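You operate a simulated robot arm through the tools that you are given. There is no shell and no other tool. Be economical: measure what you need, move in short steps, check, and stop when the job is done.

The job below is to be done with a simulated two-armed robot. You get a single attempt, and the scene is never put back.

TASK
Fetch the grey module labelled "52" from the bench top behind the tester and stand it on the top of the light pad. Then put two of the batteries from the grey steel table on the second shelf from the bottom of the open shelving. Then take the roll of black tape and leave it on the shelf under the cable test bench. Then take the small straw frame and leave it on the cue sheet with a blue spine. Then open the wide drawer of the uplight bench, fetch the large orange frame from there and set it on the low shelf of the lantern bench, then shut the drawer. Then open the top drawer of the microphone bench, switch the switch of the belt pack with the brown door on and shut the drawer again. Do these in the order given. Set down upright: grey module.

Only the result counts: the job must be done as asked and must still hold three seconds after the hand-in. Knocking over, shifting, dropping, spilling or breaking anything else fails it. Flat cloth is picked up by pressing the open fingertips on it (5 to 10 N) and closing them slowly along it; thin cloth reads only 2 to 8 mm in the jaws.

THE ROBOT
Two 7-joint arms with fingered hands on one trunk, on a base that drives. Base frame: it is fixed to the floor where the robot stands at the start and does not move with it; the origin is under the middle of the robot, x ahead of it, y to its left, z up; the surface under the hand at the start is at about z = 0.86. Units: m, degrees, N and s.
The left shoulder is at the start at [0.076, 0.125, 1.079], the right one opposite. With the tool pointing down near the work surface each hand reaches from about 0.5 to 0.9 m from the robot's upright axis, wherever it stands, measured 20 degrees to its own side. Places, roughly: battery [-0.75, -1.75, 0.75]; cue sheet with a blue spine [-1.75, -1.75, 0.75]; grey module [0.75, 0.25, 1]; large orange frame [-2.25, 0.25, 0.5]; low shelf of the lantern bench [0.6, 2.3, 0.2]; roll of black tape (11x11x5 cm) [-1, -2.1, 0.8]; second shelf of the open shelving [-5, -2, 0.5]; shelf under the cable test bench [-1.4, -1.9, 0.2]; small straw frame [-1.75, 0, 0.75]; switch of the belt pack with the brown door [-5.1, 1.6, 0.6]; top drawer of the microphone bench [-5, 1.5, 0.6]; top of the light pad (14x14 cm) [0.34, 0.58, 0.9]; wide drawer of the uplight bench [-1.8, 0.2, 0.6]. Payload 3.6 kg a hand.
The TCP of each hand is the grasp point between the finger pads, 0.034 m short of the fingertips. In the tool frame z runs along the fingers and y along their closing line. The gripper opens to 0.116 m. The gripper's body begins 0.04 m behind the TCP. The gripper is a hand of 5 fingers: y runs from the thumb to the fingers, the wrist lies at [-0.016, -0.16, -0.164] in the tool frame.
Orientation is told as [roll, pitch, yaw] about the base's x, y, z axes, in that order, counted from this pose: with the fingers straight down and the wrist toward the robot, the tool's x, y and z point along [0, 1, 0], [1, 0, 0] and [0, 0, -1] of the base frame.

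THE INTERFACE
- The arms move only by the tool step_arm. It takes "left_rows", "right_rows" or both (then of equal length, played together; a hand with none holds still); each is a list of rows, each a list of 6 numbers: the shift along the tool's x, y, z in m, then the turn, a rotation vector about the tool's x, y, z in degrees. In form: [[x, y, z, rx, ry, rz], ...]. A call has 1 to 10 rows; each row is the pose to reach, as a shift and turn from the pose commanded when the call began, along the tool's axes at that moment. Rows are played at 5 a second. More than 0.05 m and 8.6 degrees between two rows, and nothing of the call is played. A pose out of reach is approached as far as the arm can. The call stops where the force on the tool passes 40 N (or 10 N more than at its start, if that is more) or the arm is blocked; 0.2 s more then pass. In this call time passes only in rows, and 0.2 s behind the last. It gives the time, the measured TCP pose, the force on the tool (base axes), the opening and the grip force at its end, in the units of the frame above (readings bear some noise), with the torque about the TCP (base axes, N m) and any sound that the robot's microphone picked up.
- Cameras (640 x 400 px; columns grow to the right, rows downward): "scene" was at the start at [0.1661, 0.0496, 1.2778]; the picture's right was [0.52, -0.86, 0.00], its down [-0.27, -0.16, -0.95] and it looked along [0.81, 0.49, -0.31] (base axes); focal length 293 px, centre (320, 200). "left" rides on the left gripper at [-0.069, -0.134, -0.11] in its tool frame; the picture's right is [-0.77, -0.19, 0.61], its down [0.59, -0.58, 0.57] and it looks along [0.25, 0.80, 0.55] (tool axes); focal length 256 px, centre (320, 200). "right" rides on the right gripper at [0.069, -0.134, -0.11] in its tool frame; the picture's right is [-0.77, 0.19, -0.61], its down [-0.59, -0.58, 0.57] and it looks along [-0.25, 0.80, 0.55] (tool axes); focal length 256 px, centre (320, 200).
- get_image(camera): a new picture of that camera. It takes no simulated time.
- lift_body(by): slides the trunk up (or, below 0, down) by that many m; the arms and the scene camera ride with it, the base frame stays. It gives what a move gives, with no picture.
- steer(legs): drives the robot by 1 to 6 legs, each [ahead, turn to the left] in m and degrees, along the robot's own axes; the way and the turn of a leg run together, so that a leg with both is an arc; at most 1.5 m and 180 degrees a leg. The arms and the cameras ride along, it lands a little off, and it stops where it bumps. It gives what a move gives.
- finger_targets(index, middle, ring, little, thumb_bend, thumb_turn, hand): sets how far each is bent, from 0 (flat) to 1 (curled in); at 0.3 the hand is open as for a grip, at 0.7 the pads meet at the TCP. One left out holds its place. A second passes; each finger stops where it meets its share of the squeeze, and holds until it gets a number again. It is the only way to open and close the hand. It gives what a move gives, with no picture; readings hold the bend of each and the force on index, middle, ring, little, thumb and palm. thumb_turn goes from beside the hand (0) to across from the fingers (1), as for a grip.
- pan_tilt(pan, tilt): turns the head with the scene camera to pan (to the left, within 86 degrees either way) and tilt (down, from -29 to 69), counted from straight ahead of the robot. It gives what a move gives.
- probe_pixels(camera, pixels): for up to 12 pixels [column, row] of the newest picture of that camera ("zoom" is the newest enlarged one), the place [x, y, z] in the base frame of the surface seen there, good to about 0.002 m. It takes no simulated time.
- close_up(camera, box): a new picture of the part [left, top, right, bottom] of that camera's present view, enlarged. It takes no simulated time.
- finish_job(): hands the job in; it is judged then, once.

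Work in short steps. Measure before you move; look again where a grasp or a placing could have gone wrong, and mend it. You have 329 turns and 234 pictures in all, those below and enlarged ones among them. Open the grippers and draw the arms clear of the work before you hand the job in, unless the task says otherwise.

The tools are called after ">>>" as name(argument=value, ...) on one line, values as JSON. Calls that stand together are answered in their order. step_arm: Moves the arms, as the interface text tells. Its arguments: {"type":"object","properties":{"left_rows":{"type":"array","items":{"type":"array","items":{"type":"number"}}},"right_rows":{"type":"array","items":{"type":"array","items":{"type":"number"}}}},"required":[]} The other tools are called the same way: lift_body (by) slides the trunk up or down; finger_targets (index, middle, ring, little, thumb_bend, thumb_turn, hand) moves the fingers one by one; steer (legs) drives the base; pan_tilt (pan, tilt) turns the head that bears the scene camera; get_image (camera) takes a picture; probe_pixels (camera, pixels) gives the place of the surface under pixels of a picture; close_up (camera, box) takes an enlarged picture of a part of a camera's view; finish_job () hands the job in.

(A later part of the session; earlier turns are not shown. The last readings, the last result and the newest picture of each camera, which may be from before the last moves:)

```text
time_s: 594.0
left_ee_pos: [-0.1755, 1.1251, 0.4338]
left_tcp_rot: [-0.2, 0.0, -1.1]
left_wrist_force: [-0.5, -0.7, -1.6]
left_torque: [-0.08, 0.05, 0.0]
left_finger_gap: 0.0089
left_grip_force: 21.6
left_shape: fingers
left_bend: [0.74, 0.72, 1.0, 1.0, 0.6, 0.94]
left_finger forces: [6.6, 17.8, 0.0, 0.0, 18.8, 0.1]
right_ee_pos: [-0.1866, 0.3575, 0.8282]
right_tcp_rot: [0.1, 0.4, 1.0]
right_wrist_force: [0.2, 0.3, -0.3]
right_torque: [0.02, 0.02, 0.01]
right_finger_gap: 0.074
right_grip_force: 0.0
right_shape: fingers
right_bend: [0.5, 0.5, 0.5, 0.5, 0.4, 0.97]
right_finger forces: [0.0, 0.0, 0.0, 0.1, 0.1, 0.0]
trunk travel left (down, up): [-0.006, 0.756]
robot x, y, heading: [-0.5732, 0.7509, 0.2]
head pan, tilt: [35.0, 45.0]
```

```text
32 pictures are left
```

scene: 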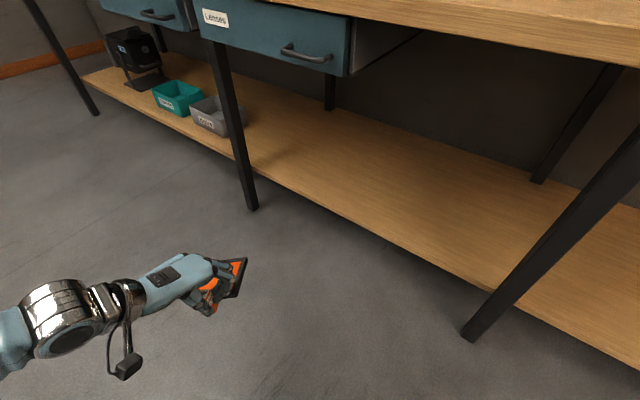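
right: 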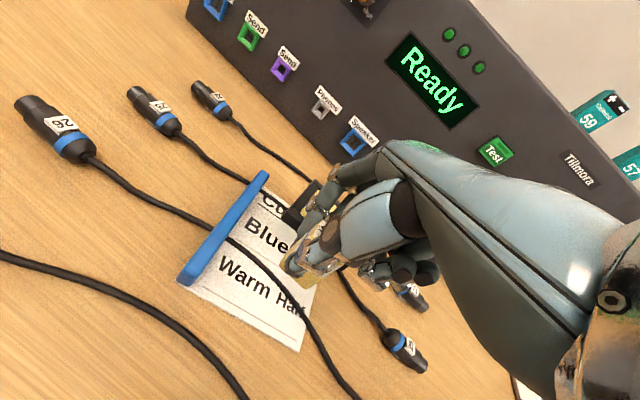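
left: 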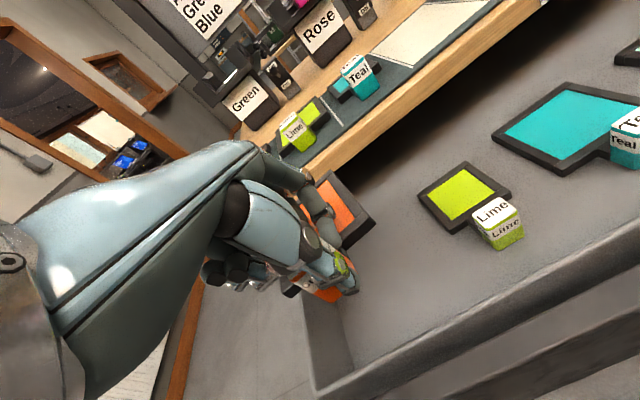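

The frame is held, plate forward. I drive 0.47 m forward; the hand goes in between shelf and bench.

>>> steer(legs=[[0.47, 0]])

>>> step_arm(left_rows=[[0, 0.003, 0.003, 0, 0, 0], [0, 0.01, 0.01, 0, 0, 0], [0, 0.022, 0.022, 0, 0, 0], [0, 0.038, 0.038, 0, 0, 0], [0, 0.055, 0.055, 0, 0, 0], [0, 0.072, 0.072, 0, 0, 0], [0, 0.087, 0.087, 0, 0, 0], [0, 0.1, 0.098, 0, 0, 0], [0, 0.108, 0.105, 0, 0, 0], [0, 0.112, 0.11, 0, 0, 0]])

>>> get_image(camera="left")

```text
time_s: 596.2
left_ee_pos: [0.1576, 1.1239, 0.4333]
left_tcp_rot: [-0.3, 0.0, -1.3]
left_wrist_force: [-0.2, -0.5, -1.8]
left_torque: [-0.01, 0.04, -0.02]
left_finger_gap: 0.0088
left_grip_force: 22.7
left_shape: fingers
left_bend: [0.74, 0.72, 1.0, 1.0, 0.6, 0.95]
left_finger forces: [6.8, 18.8, 0.1, 0.0, 19.6, 0.0]
right_ee_pos: [0.139, 0.3545, 0.8267]
right_tcp_rot: [0.0, 0.9, 0.8]
right_wrist_force: [-18.8, 0.3, -3.8]
right_torque: [0.0, -0.12, -0.23]
right_finger_gap: 0.0738
right_grip_force: 9.8
right_shape: fingers
right_bend: [0.5, 0.62, 0.5, 0.5, 0.4, 0.97]
right_finger forces: [0.1, 18.9, 0.4, 0.0, 0.1, 0.0]
trunk travel left (down, up): [-0.006, 0.756]
robot x, y, heading: [-0.2454, 0.7587, -0.7]
head pan, tilt: [35.0, 45.0]
stopped in leg 1: the force on the tool passed its limit at 79 N (the readings are from after the stop); the commanded pose is now the measured one
```

```text
time_s: 598.4
left_ee_pos: [0.2705, 1.1221, 0.3246]
left_tcp_rot: [0.0, 0.0, -1.3]
left_wrist_force: [-0.1, -0.1, -1.0]
left_torque: [-0.1, 0.05, -0.02]
left_finger_gap: 0.0087
left_grip_force: 21.9
left_shape: fingers
left_bend: [0.74, 0.72, 1.0, 1.0, 0.6, 0.95]
left_finger forces: [6.5, 18.5, 0.0, 0.0, 19.4, 0.1]
right_ee_pos: [0.14, 0.3551, 0.8266]
right_tcp_rot: [0.0, 0.6, 0.7]
right_wrist_force: [-24.0, -0.6, -5.8]
right_torque: [0.07, -0.07, -0.41]
right_finger_gap: 0.074
right_grip_force: 12.2
right_shape: fingers
right_bend: [0.5, 0.63, 0.5, 0.5, 0.4, 0.97]
right_finger forces: [0.1, 19.1, 5.2, 0.1, 0.1, 0.0]
trunk travel left (down, up): [-0.006, 0.756]
robot x, y, heading: [-0.2431, 0.7568, -0.7]
head pan, tilt: [35.0, 45.0]
```

```text
31 pictures are left
```

left: 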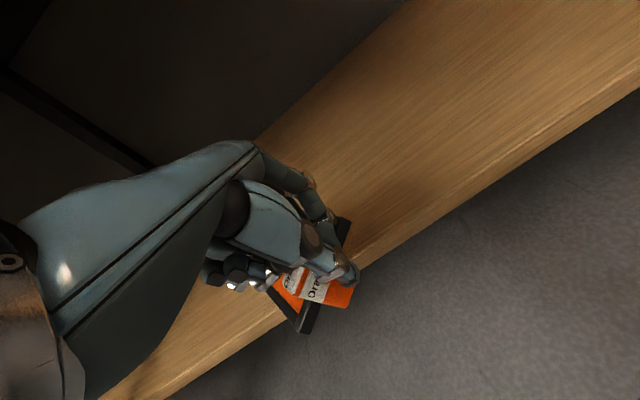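

My right hand bumped the bench edge (it was below the top's height). I pull it back and up right away.

>>> step_arm(right_rows=[[0, -0.008, 0, 0, 0, 0], [0, -0.022, 0, 0, 0, 0], [-0.003, -0.036, -0.005, 0, 0, 0], [-0.008, -0.05, -0.02, 0, 0, 0], [-0.014, -0.06, -0.045, 0, 0, 0], [-0.02, -0.068, -0.075, 0, 0, 0], [-0.026, -0.074, -0.105, 0, 0, 0], [-0.03, -0.078, -0.132, 0, 0, 0], [-0.03, -0.08, -0.15, 0, 0, 0], [-0.03, -0.08, -0.16, 0, 0, 0]])

>>> pan_tilt(pan=20, tilt=35)

>>> get_image(camera="scene")

```text
time_s: 600.6
left_ee_pos: [0.2698, 1.1219, 0.3232]
left_tcp_rot: [-0.2, 0.1, -1.3]
left_wrist_force: [-0.5, -0.1, -1.6]
left_torque: [-0.04, 0.05, -0.03]
left_finger_gap: 0.0088
left_grip_force: 22.3
left_shape: fingers
left_bend: [0.74, 0.72, 1.0, 1.0, 0.6, 0.95]
left_finger forces: [6.5, 18.5, 0.0, 0.0, 19.4, 0.1]
right_ee_pos: [0.0685, 0.3213, 0.9774]
right_tcp_rot: [0.1, 0.6, 0.8]
right_wrist_force: [0.1, -1.1, -0.7]
right_torque: [-0.02, 0.04, 0.03]
right_finger_gap: 0.0739
right_grip_force: 0.1
right_shape: fingers
right_bend: [0.5, 0.5, 0.5, 0.5, 0.4, 0.97]
right_finger forces: [0.0, 0.0, 0.1, 0.0, 0.0, 0.1]
right hand out of reach, approached as far as the arm can: row 10
trunk travel left (down, up): [-0.006, 0.756]
robot x, y, heading: [-0.2416, 0.7528, -0.5]
head pan, tilt: [35.0, 45.0]
```

```text
time_s: 601.3
left_ee_pos: [0.2706, 1.121, 0.3236]
left_tcp_rot: [-0.2, 0.1, -1.3]
left_wrist_force: [0.9, 0.3, -1.8]
left_torque: [-0.08, 0.05, 0.01]
left_finger_gap: 0.0087
left_grip_force: 22.2
left_shape: fingers
left_bend: [0.74, 0.72, 1.0, 1.0, 0.6, 0.95]
left_finger forces: [6.4, 18.6, 0.0, 0.0, 19.4, 0.1]
right_ee_pos: [0.069, 0.3205, 0.9773]
right_tcp_rot: [0.1, 0.5, 0.9]
right_wrist_force: [-0.5, -0.5, 0.8]
right_torque: [0.01, -0.03, -0.03]
right_finger_gap: 0.0742
right_grip_force: 0.2
right_shape: fingers
right_bend: [0.5, 0.5, 0.5, 0.5, 0.4, 0.97]
right_finger forces: [0.0, 0.1, 0.0, 0.1, 0.0, 0.0]
trunk travel left (down, up): [-0.006, 0.756]
robot x, y, heading: [-0.2438, 0.753, -0.4]
head pan, tilt: [20.0, 35.0]
```

```text
30 pictures are left
```

scene: 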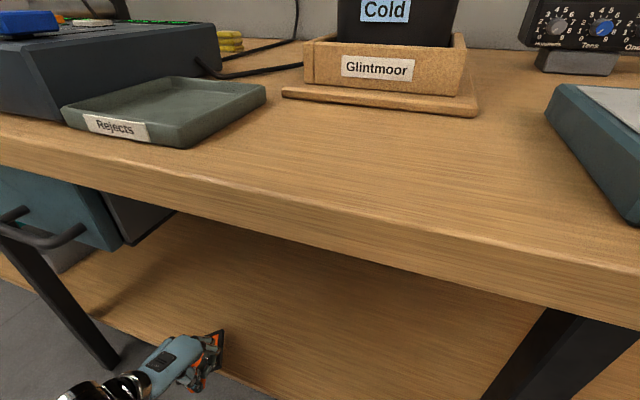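

All fine. I go 0.1 m further by driving.

>>> steer(legs=[[0.11, 0]])

>>> step_arm(left_rows=[[0, 0.002, 0.001, 0, 0, 0], [0, 0.006, 0.004, 0, 0, 0], [0, 0.013, 0.009, 0, 0, 0], [0, 0.021, 0.015, 0, 0, 0], [0, 0.029, 0.021, 0, 0, 0], [0, 0.036, 0.027, 0, 0, 0], [0, 0.04, 0.032, 0, 0, 0], [0, 0.04, 0.036, 0, 0, 0]])

>>> get_image(camera="left")

```text
time_s: 602.5
left_ee_pos: [0.3763, 1.1203, 0.3301]
left_tcp_rot: [-0.2, -0.7, -1.3]
left_wrist_force: [1.1, -0.8, -3.1]
left_torque: [-0.1, 0.04, 0.01]
left_finger_gap: 0.009
left_grip_force: 22.0
left_shape: fingers
left_bend: [0.74, 0.72, 1.0, 1.0, 0.6, 0.95]
left_finger forces: [6.5, 18.5, 0.1, 0.1, 19.5, 0.0]
right_ee_pos: [0.1635, 0.3195, 0.9807]
right_tcp_rot: [0.1, -0.3, 0.6]
right_wrist_force: [1.3, -0.2, 0.5]
right_torque: [0.0, 0.09, 0.03]
right_finger_gap: 0.074
right_grip_force: 0.0
right_shape: fingers
right_bend: [0.5, 0.5, 0.5, 0.5, 0.4, 0.97]
right_finger forces: [0.0, 0.0, 0.0, 0.0, 0.0, 0.0]
trunk travel left (down, up): [-0.006, 0.756]
robot x, y, heading: [-0.1281, 0.7561, -0.6]
head pan, tilt: [20.0, 35.0]
```

```text
time_s: 604.3
left_ee_pos: [0.4162, 1.1205, 0.2962]
left_tcp_rot: [-0.1, -0.9, -1.3]
left_wrist_force: [-0.7, 0.1, 0.0]
left_torque: [0.07, -0.01, 0.01]
left_finger_gap: 0.0088
left_grip_force: 24.2
left_shape: fingers
left_bend: [0.74, 0.72, 1.0, 1.0, 0.6, 0.95]
left_finger forces: [8.0, 20.8, 0.0, 0.0, 20.1, 0.0]
right_ee_pos: [0.1626, 0.3202, 0.9813]
right_tcp_rot: [0.0, -0.5, 0.6]
right_wrist_force: [0.2, -0.7, 0.7]
right_torque: [0.04, 0.03, 0.03]
right_finger_gap: 0.0738
right_grip_force: 0.1
right_shape: fingers
right_bend: [0.5, 0.5, 0.5, 0.5, 0.4, 0.97]
right_finger forces: [0.0, 0.1, 0.1, 0.0, 0.0, 0.0]
trunk travel left (down, up): [-0.006, 0.756]
robot x, y, heading: [-0.1298, 0.7523, -0.3]
head pan, tilt: [20.0, 35.0]
```

```text
29 pictures are left
```

left: 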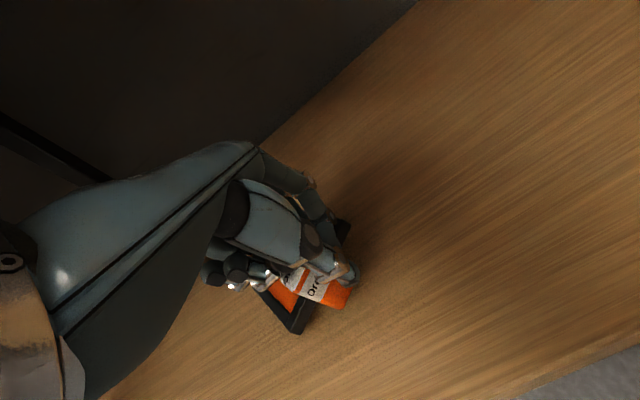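

The hanging plate just touches the shelf (weight off). I lower a further 2.5 cm so it pivots toward flat.

>>> step_arm(left_rows=[[0, 0, 0.003, 0, 0, 0], [0, 0, 0.008, 0, 0, 0], [0, 0, 0.014, 0, 0, 0], [0, 0, 0.02, 0, 0, 0], [0, 0, 0.025, 0, 0, 0]])

>>> close_up(camera="left", box=[220, 180, 440, 360])

```text
time_s: 605.5
left_ee_pos: [0.4174, 1.1198, 0.2736]
left_tcp_rot: [-0.2, -1.3, -1.2]
left_wrist_force: [-4.9, -3.5, 16.5]
left_torque: [-0.1, 0.36, 0.0]
left_finger_gap: 0.0092
left_grip_force: 26.4
left_shape: fingers
left_bend: [0.74, 0.74, 1.0, 1.0, 0.61, 0.95]
left_finger forces: [7.2, 19.5, 0.0, 0.0, 25.2, 0.1]
right_ee_pos: [0.16, 0.3204, 0.9816]
right_tcp_rot: [0.1, -0.6, 0.9]
right_wrist_force: [-0.5, -0.3, 0.2]
right_torque: [-0.01, -0.01, 0.02]
right_finger_gap: 0.0738
right_grip_force: 0.0
right_shape: fingers
right_bend: [0.5, 0.5, 0.5, 0.5, 0.4, 0.97]
right_finger forces: [0.0, 0.0, 0.0, 0.1, 0.0, 0.1]
trunk travel left (down, up): [-0.006, 0.756]
robot x, y, heading: [-0.1313, 0.7572, -0.1]
head pan, tilt: [20.0, 35.0]
```

```text
2.22 times, centred on (330, 270) of left
```

zoom: 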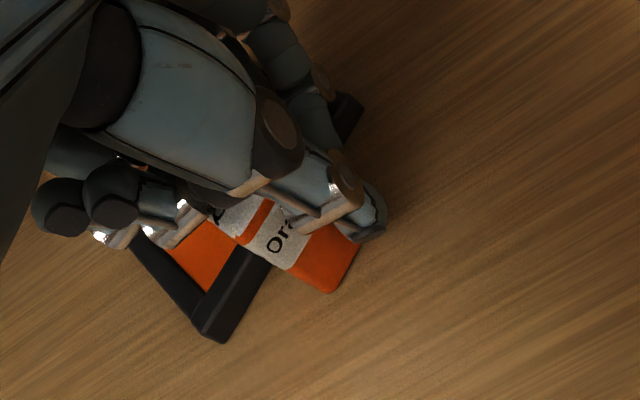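

Close to its flat height. I release the grip.

>>> finger_targets(hand="left", index=0.6, middle=0.6, thumb_bend=0.45)

>>> close_up(camera="left", box=[220, 180, 440, 360])

```text
time_s: 606.5
left_ee_pos: [0.4166, 1.1207, 0.2727]
left_tcp_rot: [0.0, -1.1, -1.2]
left_wrist_force: [-5.7, 0.3, 14.9]
left_torque: [0.17, 0.06, -0.01]
left_finger_gap: 0.0494
left_grip_force: 8.6
left_shape: fingers
left_bend: [0.62, 0.63, 1.0, 1.0, 0.45, 0.97]
left_finger forces: [4.0, 9.4, 3.3, 0.0, 0.0, 0.1]
right_ee_pos: [0.1607, 0.3208, 0.9819]
right_tcp_rot: [0.1, -0.6, 0.8]
right_wrist_force: [-0.4, -0.1, -0.2]
right_torque: [0.02, 0.03, -0.03]
right_finger_gap: 0.0738
right_grip_force: 0.0
right_shape: fingers
right_bend: [0.5, 0.5, 0.5, 0.5, 0.4, 0.97]
right_finger forces: [0.0, 0.1, 0.1, 0.0, 0.0, 0.1]
trunk travel left (down, up): [-0.006, 0.756]
robot x, y, heading: [-0.1317, 0.7544, -0.5]
head pan, tilt: [20.0, 35.0]
```

```text
2.22 times, centred on (330, 270) of left
```

zoom: 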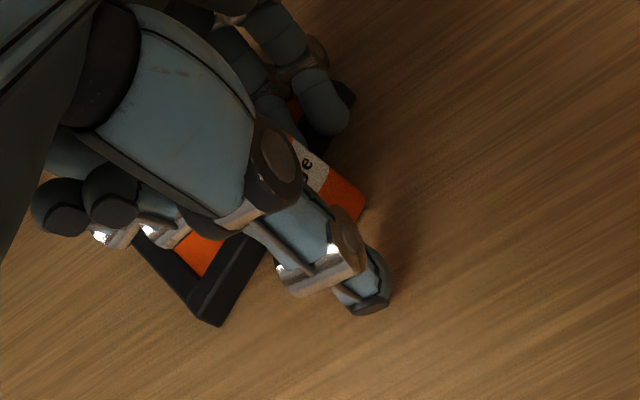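

Released. I lift straight up 12 cm, watching the frame.

>>> step_arm(left_rows=[[0, -0.001, -0.004, 0, 0, 0], [0, -0.003, -0.013, 0, 0, 0], [0, -0.005, -0.028, 0, 0, 0], [0, -0.006, -0.048, 0, 0, 0], [0, -0.006, -0.07, 0, 0, 0], [0, -0.006, -0.09, 0, 0, 0], [0, -0.006, -0.108, 0, 0, 0], [0, -0.006, -0.12, 0, 0, 0]])

>>> get_image(camera="left")

```text
time_s: 608.3
left_ee_pos: [0.4093, 1.1205, 0.3905]
left_tcp_rot: [-0.2, -0.9, -1.2]
left_wrist_force: [0.8, 0.4, 0.4]
left_torque: [-0.01, 0.01, -0.01]
left_finger_gap: 0.0517
left_grip_force: 0.0
left_shape: fingers
left_bend: [0.6, 0.6, 1.0, 1.0, 0.45, 0.97]
left_finger forces: [0.1, 0.0, 0.1, 0.0, 0.0, 0.0]
right_ee_pos: [0.1625, 0.32, 0.9802]
right_tcp_rot: [0.0, -0.6, 0.7]
right_wrist_force: [0.5, 0.2, -1.0]
right_torque: [-0.01, -0.01, 0.02]
right_finger_gap: 0.0738
right_grip_force: 0.0
right_shape: fingers
right_bend: [0.5, 0.5, 0.5, 0.5, 0.4, 0.97]
right_finger forces: [0.0, 0.0, 0.0, 0.0, 0.0, 0.0]
trunk travel left (down, up): [-0.006, 0.756]
robot x, y, heading: [-0.1311, 0.7517, -0.4]
head pan, tilt: [20.0, 35.0]
```

```text
26 pictures are left
```

left: 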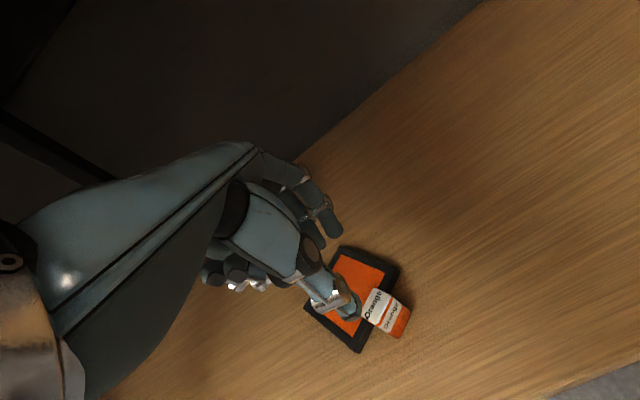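

The frame lies flat on the low shelf. I back out, tuck the left arm, and head back to shut the drawer.

>>> steer(legs=[[-0.45, 0]])

>>> step_arm(left_rows=[[0, -0.002, -0.005, 0, 0, 0], [0, -0.008, -0.018, 0, 0, 0], [0.005, -0.02, -0.042, 0, 0, 0], [0.01, -0.035, -0.074, 0, 0, 0], [0.015, -0.05, -0.108, 0, 0, 0], [0.02, -0.065, -0.142, 0, 0, 0], [0.025, -0.08, -0.176, 0, 0, 0], [0.028, -0.09, -0.206, 0, 0, 0], [0.03, -0.097, -0.23, 0, 0, 0], [0.03, -0.1, -0.24, 0, 0, 0]])

>>> step_arm(left_rows=[[0, -0.002, -0.005, 0, 0, 0], [0, -0.006, -0.018, 0, 0, 0], [0, -0.012, -0.042, 0, 0, 0], [0, -0.02, -0.074, 0, 0, 0], [0, -0.03, -0.108, 0, 0, 0], [0, -0.04, -0.142, 0, 0, 0], [0, -0.048, -0.176, 0, 0, 0], [0, -0.054, -0.206, 0, 0, 0], [0, -0.058, -0.23, 0, 0, 0], [0, -0.06, -0.24, 0, 0, 0]])

>>> steer(legs=[[0, -90], [0.9, 0], [0.85, 0], [0, -90], [1.38, 0], [0, -90]])

```text
time_s: 611.1
left_ee_pos: [-0.043, 1.1237, 0.3902]
left_tcp_rot: [-0.1, -0.9, -1.4]
left_wrist_force: [-0.3, 0.2, 0.6]
left_torque: [-0.05, 0.0, -0.01]
left_finger_gap: 0.0517
left_grip_force: 0.2
left_shape: fingers
left_bend: [0.6, 0.6, 1.0, 1.0, 0.45, 0.97]
left_finger forces: [0.0, 0.0, 0.1, 0.0, 0.0, 0.0]
right_ee_pos: [-0.2905, 0.3227, 0.9815]
right_tcp_rot: [0.0, -0.6, 0.7]
right_wrist_force: [-0.2, 0.2, 0.0]
right_torque: [-0.01, -0.02, 0.01]
right_finger_gap: 0.0737
right_grip_force: 0.1
right_shape: fingers
right_bend: [0.5, 0.5, 0.5, 0.5, 0.4, 0.97]
right_finger forces: [0.0, 0.0, 0.1, 0.0, 0.1, 0.1]
trunk travel left (down, up): [-0.006, 0.756]
robot x, y, heading: [-0.5818, 0.7561, -0.3]
head pan, tilt: [20.0, 35.0]
```

```text
time_s: 613.3
left_ee_pos: [-0.1471, 1.1564, 0.6277]
left_tcp_rot: [-0.3, -0.9, -1.3]
left_wrist_force: [0.0, 0.4, -0.2]
left_torque: [0.01, 0.01, 0.01]
left_finger_gap: 0.0517
left_grip_force: 0.0
left_shape: fingers
left_bend: [0.6, 0.6, 1.0, 1.0, 0.45, 0.97]
left_finger forces: [0.1, 0.0, 0.0, 0.1, 0.1, 0.0]
right_ee_pos: [-0.2918, 0.3234, 0.9814]
right_tcp_rot: [0.0, -0.6, 0.7]
right_wrist_force: [-0.3, -0.4, 1.0]
right_torque: [0.0, -0.02, 0.04]
right_finger_gap: 0.0738
right_grip_force: 0.1
right_shape: fingers
right_bend: [0.5, 0.5, 0.5, 0.5, 0.4, 0.97]
right_finger forces: [0.0, 0.1, 0.0, 0.0, 0.0, 0.0]
trunk travel left (down, up): [-0.006, 0.756]
robot x, y, heading: [-0.5871, 0.759, -0.2]
head pan, tilt: [20.0, 35.0]
```

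```text
time_s: 615.5
left_ee_pos: [-0.2111, 1.1589, 0.8678]
left_tcp_rot: [-0.1, -0.8, -1.2]
left_wrist_force: [0.6, -0.2, 0.4]
left_torque: [-0.05, 0.01, -0.01]
left_finger_gap: 0.0516
left_grip_force: 0.1
left_shape: fingers
left_bend: [0.6, 0.6, 1.0, 1.0, 0.45, 0.97]
left_finger forces: [0.0, 0.0, 0.0, 0.1, 0.0, 0.1]
right_ee_pos: [-0.2915, 0.3238, 0.9817]
right_tcp_rot: [0.0, -0.5, 0.7]
right_wrist_force: [0.6, -0.8, -0.1]
right_torque: [-0.05, 0.0, 0.02]
right_finger_gap: 0.0736
right_grip_force: 0.1
right_shape: fingers
right_bend: [0.5, 0.5, 0.5, 0.5, 0.4, 0.97]
right_finger forces: [0.0, 0.1, 0.1, 0.1, 0.0, 0.0]
trunk travel left (down, up): [-0.006, 0.756]
robot x, y, heading: [-0.5835, 0.7563, -0.3]
head pan, tilt: [20.0, 35.0]
```

```text
time_s: 642.2
left_ee_pos: [-2.3767, -0.6168, 0.8664]
left_tcp_rot: [-0.2, -1.0, 90.1]
left_wrist_force: [0.0, 0.3, 0.5]
left_torque: [0.01, -0.02, -0.01]
left_finger_gap: 0.0517
left_grip_force: 0.1
left_shape: fingers
left_bend: [0.6, 0.6, 1.0, 1.0, 0.45, 0.97]
left_finger forces: [0.0, 0.0, 0.0, 0.0, 0.0, 0.1]
right_ee_pos: [-1.5386, -0.6781, 0.9817]
right_tcp_rot: [0.0, -0.3, 92.0]
right_wrist_force: [0.1, 0.2, 0.4]
right_torque: [-0.04, 0.0, 0.05]
right_finger_gap: 0.0737
right_grip_force: 0.1
right_shape: fingers
right_bend: [0.5, 0.5, 0.5, 0.5, 0.4, 0.97]
right_finger forces: [0.1, 0.0, 0.1, 0.0, 0.0, 0.1]
trunk travel left (down, up): [-0.006, 0.756]
robot x, y, heading: [-1.9644, -0.9852, 90.9]
head pan, tilt: [20.0, 35.0]
```

I shape the right hand for pushing: close the fingers, raise the trunk 7 cm as before, and tip the hand to −60° at drawer height.

>>> finger_targets(hand="right", index=0.7, middle=0.7, ring=0.7, little=0.7, thumb_bend=0.7)

>>> lift_body(by=0.07)

>>> step_arm(right_rows=[[0.003, 0.002, 0.005, -1, 0, 0.1], [0.009, 0.006, 0.016, -3, 0, 0.4], [0.019, 0.012, 0.034, -6, 0, 0.8], [0.031, 0.02, 0.057, -10, 0, 1.2], [0.044, 0.028, 0.084, -14.5, 0, 1.6], [0.056, 0.036, 0.11, -19, 0, 2], [0.066, 0.043, 0.136, -23.5, 0, 2], [0.074, 0.048, 0.158, -27, 0, 2], [0.078, 0.051, 0.173, -29, 0, 2], [0.08, 0.052, 0.18, -30, 0, 2]])

```text
time_s: 643.2
left_ee_pos: [-2.3761, -0.6166, 0.8673]
left_tcp_rot: [-0.2, -0.9, 90.1]
left_wrist_force: [0.1, 0.3, 0.4]
left_torque: [-0.01, 0.0, 0.05]
left_finger_gap: 0.0514
left_grip_force: 0.1
left_shape: fingers
left_bend: [0.6, 0.6, 1.0, 1.0, 0.45, 0.97]
left_finger forces: [0.1, 0.0, 0.0, 0.0, 0.0, 0.1]
right_ee_pos: [-1.5378, -0.6773, 0.981]
right_tcp_rot: [0.0, -0.3, 92.0]
right_wrist_force: [0.2, 0.0, 0.1]
right_torque: [-0.03, 0.02, 0.0]
right_finger_gap: 0.0032
right_grip_force: 0.0
right_shape: fingers
right_bend: [0.7, 0.7, 0.7, 0.7, 0.7, 0.97]
right_finger forces: [0.0, 0.1, 0.0, 0.0, 0.1, 0.0]
trunk travel left (down, up): [-0.006, 0.756]
robot x, y, heading: [-1.9627, -0.9771, 90.8]
head pan, tilt: [20.0, 35.0]
```

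```text
time_s: 644.3
left_ee_pos: [-2.3756, -0.6152, 0.9372]
left_tcp_rot: [-0.2, -0.7, 90.0]
left_wrist_force: [-1.3, 0.1, -0.3]
left_torque: [0.0, 0.01, -0.02]
left_finger_gap: 0.0519
left_grip_force: 0.1
left_shape: fingers
left_bend: [0.6, 0.6, 1.0, 1.0, 0.45, 0.97]
left_finger forces: [0.0, 0.0, 0.0, 0.1, 0.0, 0.1]
right_ee_pos: [-1.5379, -0.6764, 1.0504]
right_tcp_rot: [0.0, -0.1, 91.9]
right_wrist_force: [0.0, 0.7, 0.4]
right_torque: [0.03, -0.03, -0.01]
right_finger_gap: 0.0028
right_grip_force: 0.1
right_shape: fingers
right_bend: [0.7, 0.7, 0.7, 0.7, 0.7, 0.97]
right_finger forces: [0.0, 0.0, 0.1, 0.0, 0.1, 0.0]
trunk travel left (down, up): [-0.076, 0.686]
robot x, y, heading: [-1.9659, -0.9804, 91.0]
head pan, tilt: [20.0, 35.0]
```

```text
time_s: 646.5
left_ee_pos: [-2.3747, -0.6166, 0.9378]
left_tcp_rot: [-0.2, -0.9, 90.0]
left_wrist_force: [-0.5, -0.4, -0.2]
left_torque: [0.01, 0.0, -0.06]
left_finger_gap: 0.0521
left_grip_force: 0.1
left_shape: fingers
left_bend: [0.6, 0.6, 1.0, 1.0, 0.45, 0.97]
left_finger forces: [0.1, 0.1, 0.1, 0.0, 0.0, 0.0]
right_ee_pos: [-1.6006, -0.705, 0.9182]
right_tcp_rot: [0.6, -29.4, 89.8]
right_wrist_force: [-0.3, 0.1, 0.1]
right_torque: [-0.02, 0.01, -0.01]
right_finger_gap: 0.0028
right_grip_force: 0.2
right_shape: fingers
right_bend: [0.7, 0.7, 0.7, 0.7, 0.7, 0.97]
right_finger forces: [0.0, 0.0, 0.0, 0.0, 0.0, 0.0]
right hand out of reach, approached as far as the arm can: row 7, 8, 9, 10
trunk travel left (down, up): [-0.076, 0.686]
robot x, y, heading: [-1.9651, -0.9815, 90.8]
head pan, tilt: [20.0, 35.0]
```

Continue to the pushing pose.

>>> step_arm(right_rows=[[0.002, 0.001, 0.008, -1, 0, 0], [0.007, 0.003, 0.026, -3, 0, 0], [0.014, 0.007, 0.055, -6, 0, 0], [0.023, 0.011, 0.095, -10, 0, 0], [0.033, 0.016, 0.14, -14.5, 0, 0], [0.043, 0.021, 0.185, -19, 0, 0], [0.053, 0.026, 0.23, -23, 0, 0], [0.061, 0.03, 0.27, -26.5, 0, 0], [0.067, 0.032, 0.302, -29, 0, 0], [0.069, 0.033, 0.318, -30.5, 0, 0]])

>>> pan_tilt(pan=-15, tilt=32)

>>> get_image(camera="scene")

```text
time_s: 648.7
left_ee_pos: [-2.3763, -0.6158, 0.9385]
left_tcp_rot: [-0.2, -0.9, 90.0]
left_wrist_force: [0.3, -0.8, 0.6]
left_torque: [0.07, -0.07, 0.01]
left_finger_gap: 0.0518
left_grip_force: 0.1
left_shape: fingers
left_bend: [0.6, 0.6, 1.0, 1.0, 0.45, 0.97]
left_finger forces: [0.0, 0.0, 0.0, 0.0, 0.0, 0.1]
right_ee_pos: [-1.6067, -0.7373, 0.8913]
right_tcp_rot: [1.5, -60.5, 89.7]
right_wrist_force: [-0.1, 0.8, 0.1]
right_torque: [-0.01, 0.0, -0.02]
right_finger_gap: 0.0026
right_grip_force: 0.2
right_shape: fingers
right_bend: [0.7, 0.7, 0.7, 0.7, 0.7, 0.97]
right_finger forces: [0.0, 0.0, 0.0, 0.0, 0.0, 0.0]
right hand out of reach, approached as far as the arm can: row 1, 2, 3, 4, 5, 6, 7, 8, 9, 10
trunk travel left (down, up): [-0.076, 0.686]
robot x, y, heading: [-1.9661, -0.9794, 90.7]
head pan, tilt: [20.0, 35.0]
```

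```text
time_s: 649.7
left_ee_pos: [-2.3761, -0.6173, 0.9378]
left_tcp_rot: [-0.2, -1.0, 90.0]
left_wrist_force: [-0.7, 0.6, 1.5]
left_torque: [0.0, 0.02, 0.05]
left_finger_gap: 0.0518
left_grip_force: 0.0
left_shape: fingers
left_bend: [0.6, 0.6, 1.0, 1.0, 0.45, 0.97]
left_finger forces: [0.0, 0.0, 0.1, 0.0, 0.0, 0.0]
right_ee_pos: [-1.6045, -0.7369, 0.891]
right_tcp_rot: [1.6, -60.4, 89.6]
right_wrist_force: [0.5, 0.2, 0.9]
right_torque: [-0.03, 0.04, -0.05]
right_finger_gap: 0.0023
right_grip_force: 0.0
right_shape: fingers
right_bend: [0.7, 0.7, 0.7, 0.7, 0.7, 0.97]
right_finger forces: [0.0, 0.1, 0.1, 0.0, 0.0, 0.0]
trunk travel left (down, up): [-0.076, 0.686]
robot x, y, heading: [-1.9615, -0.9824, 90.8]
head pan, tilt: [-15.0, 32.0]
```

```text
25 pictures are left
```

scene: 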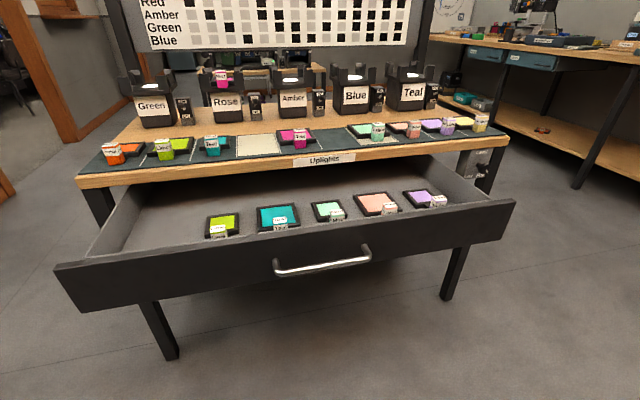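

The hand is too close to the body. I move it forward 22 cm first.

>>> step_arm(right_rows=[[0.001, 0.003, 0.005, 0, 0, 0], [0.005, 0.009, 0.016, 0, 0, 0], [0.011, 0.019, 0.033, 0, 0, 0], [0.019, 0.032, 0.056, 0, 0, 0], [0.028, 0.047, 0.082, 0, 0, 0], [0.037, 0.062, 0.108, 0, 0, 0], [0.046, 0.078, 0.135, 0, 0, 0], [0.053, 0.092, 0.16, 0, 0, 0], [0.058, 0.103, 0.179, 0, 0, 0], [0.06, 0.11, 0.19, 0, 0, 0]])

>>> step_arm(right_rows=[[0, -0.004, 0.002, 0, 0, 0], [0, -0.013, 0.008, 0, 0, 0], [0, -0.028, 0.016, 0, 0, 0], [0, -0.048, 0.028, 0, 0, 0], [0, -0.071, 0.041, 0, 0, 0], [0, -0.096, 0.055, 0, 0, 0], [0, -0.12, 0.069, 0, 0, 0], [0, -0.142, 0.082, 0, 0, 0], [0, -0.16, 0.092, 0, 0, 0], [0, -0.17, 0.098, 0, 0, 0]])

```text
time_s: 651.9
left_ee_pos: [-2.3752, -0.6157, 0.9372]
left_tcp_rot: [-0.2, -0.9, 90.0]
left_wrist_force: [-0.5, -1.0, -0.4]
left_torque: [0.04, 0.04, -0.01]
left_finger_gap: 0.0518
left_grip_force: 0.0
left_shape: fingers
left_bend: [0.6, 0.6, 1.0, 1.0, 0.45, 0.97]
left_finger forces: [0.0, 0.1, 0.0, 0.1, 0.0, 0.0]
right_ee_pos: [-1.5702, -0.6818, 0.9512]
right_tcp_rot: [1.3, -60.6, 89.0]
right_wrist_force: [-0.8, -0.3, 0.3]
right_torque: [0.02, -0.01, -0.02]
right_finger_gap: 0.0024
right_grip_force: 0.1
right_shape: fingers
right_bend: [0.7, 0.7, 0.7, 0.7, 0.7, 0.97]
right_finger forces: [0.0, 0.0, 0.0, 0.1, 0.0, 0.0]
right hand out of reach, approached as far as the arm can: row 1, 2, 3, 4, 5, 6, 7, 8, 9, 10
trunk travel left (down, up): [-0.076, 0.686]
robot x, y, heading: [-1.9695, -0.9793, 90.8]
head pan, tilt: [-15.0, 32.0]
```

```text
time_s: 654.1
left_ee_pos: [-2.3766, -0.6168, 0.9384]
left_tcp_rot: [-0.3, -1.0, 90.0]
left_wrist_force: [0.2, 0.8, 0.0]
left_torque: [0.01, -0.01, -0.01]
left_finger_gap: 0.052
left_grip_force: 0.2
left_shape: fingers
left_bend: [0.6, 0.6, 1.0, 1.0, 0.45, 0.97]
left_finger forces: [0.1, 0.0, 0.1, 0.0, 0.1, 0.0]
right_ee_pos: [-1.6021, -0.737, 0.895]
right_tcp_rot: [1.3, -60.8, 89.0]
right_wrist_force: [-0.3, -1.0, 0.1]
right_torque: [0.03, 0.0, 0.01]
right_finger_gap: 0.0026
right_grip_force: 0.1
right_shape: fingers
right_bend: [0.7, 0.7, 0.7, 0.7, 0.7, 0.97]
right_finger forces: [0.1, 0.1, 0.0, 0.1, 0.1, 0.0]
right hand out of reach, approached as far as the arm can: row 2, 3, 4, 5, 6, 7, 8, 9, 10
trunk travel left (down, up): [-0.076, 0.686]
robot x, y, heading: [-1.9655, -0.9811, 90.9]
head pan, tilt: [-15.0, 32.0]
```

The right arm is in an awkward branch. I level it again, moving forward and down to shoulder height.

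>>> step_arm(right_rows=[[0, 0.002, 0.004, 3, 0, 0], [0, 0.006, 0.012, 9, 0, 0], [0, 0.012, 0.022, 16, 0, 0], [0, 0.02, 0.034, 24, 0, 0], [0, 0.03, 0.048, 32, 0, 0], [0, 0.042, 0.064, 40, 0, 0], [0, 0.055, 0.08, 47, 0, 0], [0, 0.068, 0.096, 53, 0, 0], [0, 0.08, 0.11, 58, 0, 0], [0, 0.085, 0.12, 60, 0, 0]])

```text
time_s: 656.3
left_ee_pos: [-2.3755, -0.6156, 0.9374]
left_tcp_rot: [-0.1, -0.9, 90.0]
left_wrist_force: [0.1, -0.1, 0.1]
left_torque: [0.0, -0.02, -0.01]
left_finger_gap: 0.0518
left_grip_force: 0.0
left_shape: fingers
left_bend: [0.6, 0.6, 1.0, 1.0, 0.45, 0.97]
left_finger forces: [0.0, 0.0, 0.0, 0.0, 0.0, 0.0]
right_ee_pos: [-1.6018, -0.5896, 0.9107]
right_tcp_rot: [0.6, -0.9, 90.0]
right_wrist_force: [-0.7, -0.9, -0.4]
right_torque: [-0.01, 0.01, 0.01]
right_finger_gap: 0.0027
right_grip_force: 0.1
right_shape: fingers
right_bend: [0.7, 0.7, 0.7, 0.7, 0.7, 0.97]
right_finger forces: [0.1, 0.0, 0.0, 0.0, 0.0, 0.1]
right hand out of reach, approached as far as the arm can: row 1, 2, 3, 4, 5, 6
trunk travel left (down, up): [-0.076, 0.686]
robot x, y, heading: [-1.9666, -0.9849, 91.2]
head pan, tilt: [-15.0, 32.0]
```

Now as before: lower 22 cm while tipping 40°, moving slightly forward.

>>> step_arm(right_rows=[[0.002, 0.003, 0.005, -1, 0, 0], [0.006, 0.008, 0.018, -4, 0, 0], [0.013, 0.016, 0.04, -8, 0, 0], [0.022, 0.027, 0.067, -13, 0, 0], [0.032, 0.039, 0.098, -18.5, 0, 0], [0.042, 0.051, 0.128, -24, 0, 0], [0.052, 0.062, 0.158, -29.5, 0, 0], [0.06, 0.071, 0.184, -34, 0, 0], [0.067, 0.077, 0.206, -38, 0, 0], [0.07, 0.08, 0.22, -40, 0, 0]])

>>> step_arm(right_rows=[[0, 0.002, 0.001, -1, 0, 0], [0, 0.005, 0.002, -3, 0, 0], [0, 0.009, 0.004, -6, 0, 0], [0, 0.013, 0.006, -9.5, 0, 0], [0, 0.017, 0.008, -13, 0, 0], [0, 0.02, 0.01, -16, 0, 0], [0, 0.022, 0.012, -18.5, 0, 0], [0, 0.024, 0.013, -20, 0, 0]])

```text
time_s: 658.5
left_ee_pos: [-2.3756, -0.6168, 0.9372]
left_tcp_rot: [-0.1, -0.9, 90.0]
left_wrist_force: [1.0, 0.3, -0.2]
left_torque: [0.02, 0.06, 0.04]
left_finger_gap: 0.0519
left_grip_force: 0.1
left_shape: fingers
left_bend: [0.6, 0.6, 1.0, 1.0, 0.45, 0.97]
left_finger forces: [0.0, 0.0, 0.0, 0.0, 0.0, 0.0]
right_ee_pos: [-1.6646, -0.501, 0.6807]
right_tcp_rot: [0.8, -41.0, 89.7]
right_wrist_force: [0.2, -0.4, 0.4]
right_torque: [0.01, 0.04, 0.02]
right_finger_gap: 0.0025
right_grip_force: 0.1
right_shape: fingers
right_bend: [0.7, 0.7, 0.7, 0.7, 0.7, 0.97]
right_finger forces: [0.0, 0.0, 0.0, 0.0, 0.0, 0.0]
right hand out of reach, approached as far as the arm can: row 3, 4, 5, 6, 7, 8, 9, 10
trunk travel left (down, up): [-0.076, 0.686]
robot x, y, heading: [-1.9651, -0.9804, 90.9]
head pan, tilt: [-15.0, 32.0]
```

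```text
time_s: 660.3
left_ee_pos: [-2.3756, -0.6178, 0.9376]
left_tcp_rot: [-0.3, -0.9, 90.0]
left_wrist_force: [1.1, 0.0, -0.2]
left_torque: [-0.01, 0.02, -0.03]
left_finger_gap: 0.0517
left_grip_force: 0.2
left_shape: fingers
left_bend: [0.6, 0.6, 1.0, 1.0, 0.45, 0.97]
left_finger forces: [0.0, 0.1, 0.0, 0.0, 0.1, 0.1]
right_ee_pos: [-1.6645, -0.4731, 0.6858]
right_tcp_rot: [1.2, -60.9, 89.1]
right_wrist_force: [-0.7, 1.0, 0.1]
right_torque: [-0.01, 0.0, -0.03]
right_finger_gap: 0.0025
right_grip_force: 0.0
right_shape: fingers
right_bend: [0.7, 0.7, 0.7, 0.7, 0.7, 0.97]
right_finger forces: [0.1, 0.0, 0.1, 0.0, 0.0, 0.0]
trunk travel left (down, up): [-0.076, 0.686]
robot x, y, heading: [-1.9641, -0.9816, 90.9]
head pan, tilt: [-15.0, 32.0]
```

In position beside the handle (x −1.665). I lower 2 cm and push by driving forward 0.43 m.

>>> lift_body(by=-0.02)

>>> steer(legs=[[0.43, 0]])

>>> get_image(camera="scene")

```text
time_s: 661.0
left_ee_pos: [-2.3764, -0.6168, 0.917]
left_tcp_rot: [-0.2, -0.8, 89.9]
left_wrist_force: [0.5, 0.3, 0.3]
left_torque: [0.04, 0.0, 0.02]
left_finger_gap: 0.0521
left_grip_force: 0.0
left_shape: fingers
left_bend: [0.6, 0.6, 1.0, 1.0, 0.45, 0.97]
left_finger forces: [0.1, 0.1, 0.0, 0.0, 0.1, 0.1]
right_ee_pos: [-1.6654, -0.4732, 0.6657]
right_tcp_rot: [1.2, -60.9, 88.9]
right_wrist_force: [1.2, 0.2, 0.6]
right_torque: [-0.02, 0.0, -0.01]
right_finger_gap: 0.0024
right_grip_force: 0.1
right_shape: fingers
right_bend: [0.7, 0.7, 0.7, 0.7, 0.7, 0.97]
right_finger forces: [0.0, 0.0, 0.0, 0.0, 0.1, 0.0]
trunk travel left (down, up): [-0.056, 0.706]
robot x, y, heading: [-1.9662, -0.9791, 90.8]
head pan, tilt: [-15.0, 32.0]
```

```text
time_s: 663.6
left_ee_pos: [-2.3825, -0.1886, 0.9176]
left_tcp_rot: [-0.3, -0.8, 90.0]
left_wrist_force: [0.1, 0.4, 0.4]
left_torque: [-0.03, -0.03, -0.02]
left_finger_gap: 0.0522
left_grip_force: 0.0
left_shape: fingers
left_bend: [0.6, 0.6, 1.0, 1.0, 0.45, 0.97]
left_finger forces: [0.1, 0.0, 0.0, 0.0, 0.1, 0.0]
right_ee_pos: [-1.6714, -0.0447, 0.6657]
right_tcp_rot: [1.1, -60.9, 89.2]
right_wrist_force: [-1.2, -8.0, 1.9]
right_torque: [0.21, -0.05, -0.01]
right_finger_gap: 0.003
right_grip_force: 4.3
right_shape: fingers
right_bend: [0.7, 0.71, 0.7, 0.7, 0.7, 0.97]
right_finger forces: [0.0, 7.5, 0.0, 0.0, 0.0, 0.0]
trunk travel left (down, up): [-0.056, 0.706]
robot x, y, heading: [-1.9701, -0.5548, 91.0]
head pan, tilt: [-15.0, 32.0]
```

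```text
24 pictures are left
```

scene: 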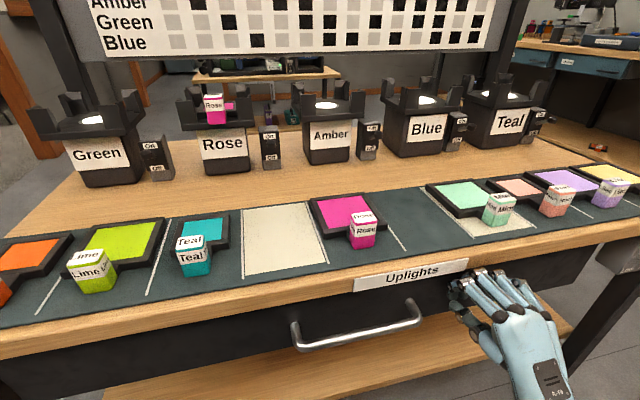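

The drawer appears shut; I verify by probing its front and push the last bit if needed.

>>> probe_pixels(camera="scene", pixels=[[250, 345], [360, 335], [200, 350], [430, 300], [150, 365]])

>>> step_arm(right_rows=[[0, 0.002, 0.003, 0, 0, 0], [0, 0.004, 0.007, 0, 0, 0], [0, 0.006, 0.011, 0, 0, 0], [0, 0.008, 0.014, 0, 0, 0]])

```text
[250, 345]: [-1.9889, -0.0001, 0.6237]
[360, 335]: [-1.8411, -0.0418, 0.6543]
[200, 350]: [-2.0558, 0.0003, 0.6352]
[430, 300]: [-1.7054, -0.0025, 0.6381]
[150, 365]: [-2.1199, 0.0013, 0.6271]
```

```text
time_s: 664.2
left_ee_pos: [-2.3828, -0.1889, 0.9171]
left_tcp_rot: [-0.2, -0.9, 89.9]
left_wrist_force: [-0.1, 0.0, 0.2]
left_torque: [-0.01, 0.02, -0.01]
left_finger_gap: 0.0516
left_grip_force: 0.0
left_shape: fingers
left_bend: [0.6, 0.6, 1.0, 1.0, 0.45, 0.97]
left_finger forces: [0.0, 0.0, 0.0, 0.0, 0.0, 0.0]
right_ee_pos: [-1.6701, -0.041, 0.6688]
right_tcp_rot: [1.1, -61.4, 89.1]
right_wrist_force: [-5.3, -20.5, 1.4]
right_torque: [0.51, -0.1, -0.02]
right_finger_gap: 0.0024
right_grip_force: 10.3
right_shape: fingers
right_bend: [0.7, 0.72, 0.7, 0.7, 0.7, 0.97]
right_finger forces: [0.0, 21.1, 0.0, 0.0, 0.0, 0.0]
trunk travel left (down, up): [-0.056, 0.706]
robot x, y, heading: [-1.9686, -0.5535, 90.4]
head pan, tilt: [-15.0, 32.0]
stopped in row 3 (right hand): the force on the tool passed its limit at 47 N (the readings are from after the stop); the commanded pose is now the measured one
```

The drawer is fully shut (front at y 0.000). Last part: the microphone bench. I back off, bring the right hand back to tuck.

>>> steer(legs=[[-0.4, 0]])

>>> step_arm(right_rows=[[0, 0, -0.003, 1, 0, 0], [0, 0, -0.01, 4, 0, 0], [-0.01, 0, -0.02, 9, 0, 0], [-0.02, 0, -0.035, 15, 0, 0], [-0.03, 0, -0.055, 22, 0, 0], [-0.04, 0, -0.075, 29, 0, 0], [-0.05, 0, -0.095, 36, 0, 0], [-0.06, 0, -0.115, 43, 0, 0], [-0.065, 0, -0.13, 48, 0, 0], [-0.07, 0, -0.14, 52, 0, 0]])

>>> step_arm(right_rows=[[0, 0, -0.005, 1, 0, 0], [-0.003, 0, -0.016, 2, 0, 0], [-0.006, 0, -0.034, 4, 0, 0], [-0.01, 0, -0.058, 6, 0, 0], [-0.014, 0, -0.085, 8, 0, 0], [-0.018, 0, -0.113, 9, 0, 0], [-0.02, 0, -0.14, 9, 0, 0], [-0.02, 0, -0.164, 9, 0, 0], [-0.02, 0, -0.18, 9, 0, 0], [-0.02, 0, -0.19, 9, 0, 0]])

>>> steer(legs=[[0, 89], [0.91, 0], [0, -90]])

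>>> pan_tilt(pan=30, tilt=10)

>>> get_image(camera="scene")

```text
time_s: 666.7
left_ee_pos: [-2.3776, -0.5863, 0.9172]
left_tcp_rot: [-0.3, -0.9, 89.8]
left_wrist_force: [-0.8, -0.5, 0.0]
left_torque: [0.02, 0.0, -0.02]
left_finger_gap: 0.0517
left_grip_force: 0.0
left_shape: fingers
left_bend: [0.6, 0.6, 1.0, 1.0, 0.45, 0.97]
left_finger forces: [0.0, 0.0, 0.0, 0.0, 0.0, 0.0]
right_ee_pos: [-1.6665, -0.4391, 0.6671]
right_tcp_rot: [1.1, -61.0, 88.9]
right_wrist_force: [0.5, -0.4, -0.1]
right_torque: [-0.01, -0.01, 0.0]
right_finger_gap: 0.0024
right_grip_force: 0.0
right_shape: fingers
right_bend: [0.7, 0.7, 0.7, 0.7, 0.7, 0.97]
right_finger forces: [0.0, 0.0, 0.0, 0.0, 0.1, 0.0]
trunk travel left (down, up): [-0.056, 0.706]
robot x, y, heading: [-1.9675, -0.9517, 90.8]
head pan, tilt: [-15.0, 32.0]
```

```text
time_s: 668.9
left_ee_pos: [-2.3769, -0.5864, 0.9172]
left_tcp_rot: [-0.2, -0.9, 89.8]
left_wrist_force: [-0.1, 0.2, -0.3]
left_torque: [0.03, -0.01, 0.0]
left_finger_gap: 0.0517
left_grip_force: 0.1
left_shape: fingers
left_bend: [0.6, 0.6, 1.0, 1.0, 0.45, 0.97]
left_finger forces: [0.0, 0.0, 0.0, 0.0, 0.2, 0.0]
right_ee_pos: [-1.558, -0.5308, 0.7243]
right_tcp_rot: [-0.1, -17.0, 87.9]
right_wrist_force: [-0.4, -0.6, -0.6]
right_torque: [-0.01, -0.01, -0.01]
right_finger_gap: 0.0026
right_grip_force: 0.1
right_shape: fingers
right_bend: [0.7, 0.7, 0.7, 0.7, 0.7, 0.97]
right_finger forces: [0.0, 0.0, 0.0, 0.1, 0.0, 0.0]
right hand out of reach, approached as far as the arm can: row 5, 6, 7, 8, 9, 10
trunk travel left (down, up): [-0.056, 0.706]
robot x, y, heading: [-1.9688, -0.9524, 90.6]
head pan, tilt: [-15.0, 32.0]
```

```text
time_s: 671.1
left_ee_pos: [-2.3777, -0.5872, 0.9175]
left_tcp_rot: [-0.3, -0.9, 89.8]
left_wrist_force: [0.0, 0.3, 0.3]
left_torque: [0.02, 0.03, 0.0]
left_finger_gap: 0.0518
left_grip_force: 0.1
left_shape: fingers
left_bend: [0.6, 0.6, 1.0, 1.0, 0.45, 0.97]
left_finger forces: [0.0, 0.0, 0.0, 0.0, 0.0, 0.0]
right_ee_pos: [-1.5424, -0.5864, 0.9055]
right_tcp_rot: [-0.1, -8.0, 87.8]
right_wrist_force: [-0.5, -0.9, -0.8]
right_torque: [-0.02, -0.02, 0.03]
right_finger_gap: 0.0027
right_grip_force: 0.1
right_shape: fingers
right_bend: [0.7, 0.7, 0.7, 0.7, 0.7, 0.97]
right_finger forces: [0.1, 0.0, 0.0, 0.0, 0.0, 0.0]
trunk travel left (down, up): [-0.056, 0.706]
robot x, y, heading: [-1.9677, -0.9494, 90.7]
head pan, tilt: [-15.0, 32.0]
```

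```text
time_s: 683.5
left_ee_pos: [-3.2797, -0.5768, 0.9179]
left_tcp_rot: [-0.2, -0.9, 88.8]
left_wrist_force: [0.3, 0.6, 0.2]
left_torque: [-0.02, -0.01, 0.03]
left_finger_gap: 0.0521
left_grip_force: 0.0
left_shape: fingers
left_bend: [0.6, 0.6, 1.0, 1.0, 0.45, 0.97]
left_finger forces: [0.1, 0.0, 0.0, 0.0, 0.0, 0.0]
right_ee_pos: [-2.4441, -0.59, 0.9048]
right_tcp_rot: [-0.1, -7.9, 86.8]
right_wrist_force: [0.2, 0.3, 0.1]
right_torque: [0.01, -0.03, 0.0]
right_finger_gap: 0.0026
right_grip_force: 0.1
right_shape: fingers
right_bend: [0.7, 0.7, 0.7, 0.7, 0.7, 0.97]
right_finger forces: [0.0, 0.0, 0.1, 0.0, 0.1, 0.0]
trunk travel left (down, up): [-0.056, 0.706]
robot x, y, heading: [-2.8764, -0.9488, 89.5]
head pan, tilt: [-15.0, 32.0]
```

```text
time_s: 684.7
left_ee_pos: [-3.2803, -0.5777, 0.9165]
left_tcp_rot: [-0.2, -1.0, 88.8]
left_wrist_force: [-0.3, -1.3, 0.1]
left_torque: [-0.03, -0.02, -0.01]
left_finger_gap: 0.0521
left_grip_force: 0.0
left_shape: fingers
left_bend: [0.6, 0.6, 1.0, 1.0, 0.45, 0.97]
left_finger forces: [0.1, 0.0, 0.1, 0.0, 0.0, 0.0]
right_ee_pos: [-2.4444, -0.591, 0.906]
right_tcp_rot: [0.0, -8.0, 86.8]
right_wrist_force: [0.5, -0.2, -0.5]
right_torque: [-0.01, 0.0, 0.03]
right_finger_gap: 0.0023
right_grip_force: 0.0
right_shape: fingers
right_bend: [0.7, 0.7, 0.7, 0.7, 0.7, 0.97]
right_finger forces: [0.1, 0.0, 0.0, 0.0, 0.1, 0.0]
trunk travel left (down, up): [-0.056, 0.706]
robot x, y, heading: [-2.8731, -0.95, 89.5]
head pan, tilt: [30.0, 10.0]
```

```text
23 pictures are left
```

scene: 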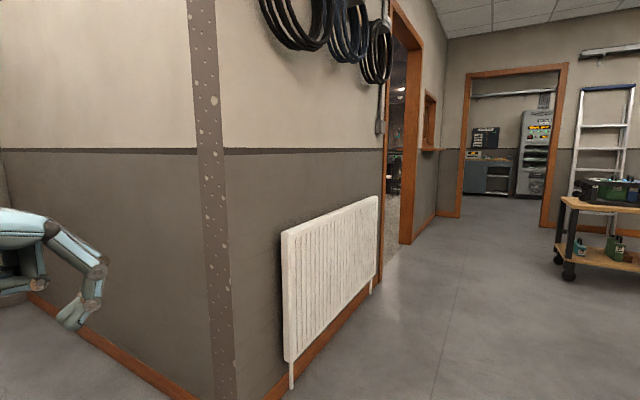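

A doorway opens in that west wall beyond the radiator. I probe its jambs.

>>> probe_pixels(camera="scene", pixels=[[382, 235], [408, 235], [378, 290], [413, 225], [300, 330], [340, 320], [440, 200], [395, 210]])

```text
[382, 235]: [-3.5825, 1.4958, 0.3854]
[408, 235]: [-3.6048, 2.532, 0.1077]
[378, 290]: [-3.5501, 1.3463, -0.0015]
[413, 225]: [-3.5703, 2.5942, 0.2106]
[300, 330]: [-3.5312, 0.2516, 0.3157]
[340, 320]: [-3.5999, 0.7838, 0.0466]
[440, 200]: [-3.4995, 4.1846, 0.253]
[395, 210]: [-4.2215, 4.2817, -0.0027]
```

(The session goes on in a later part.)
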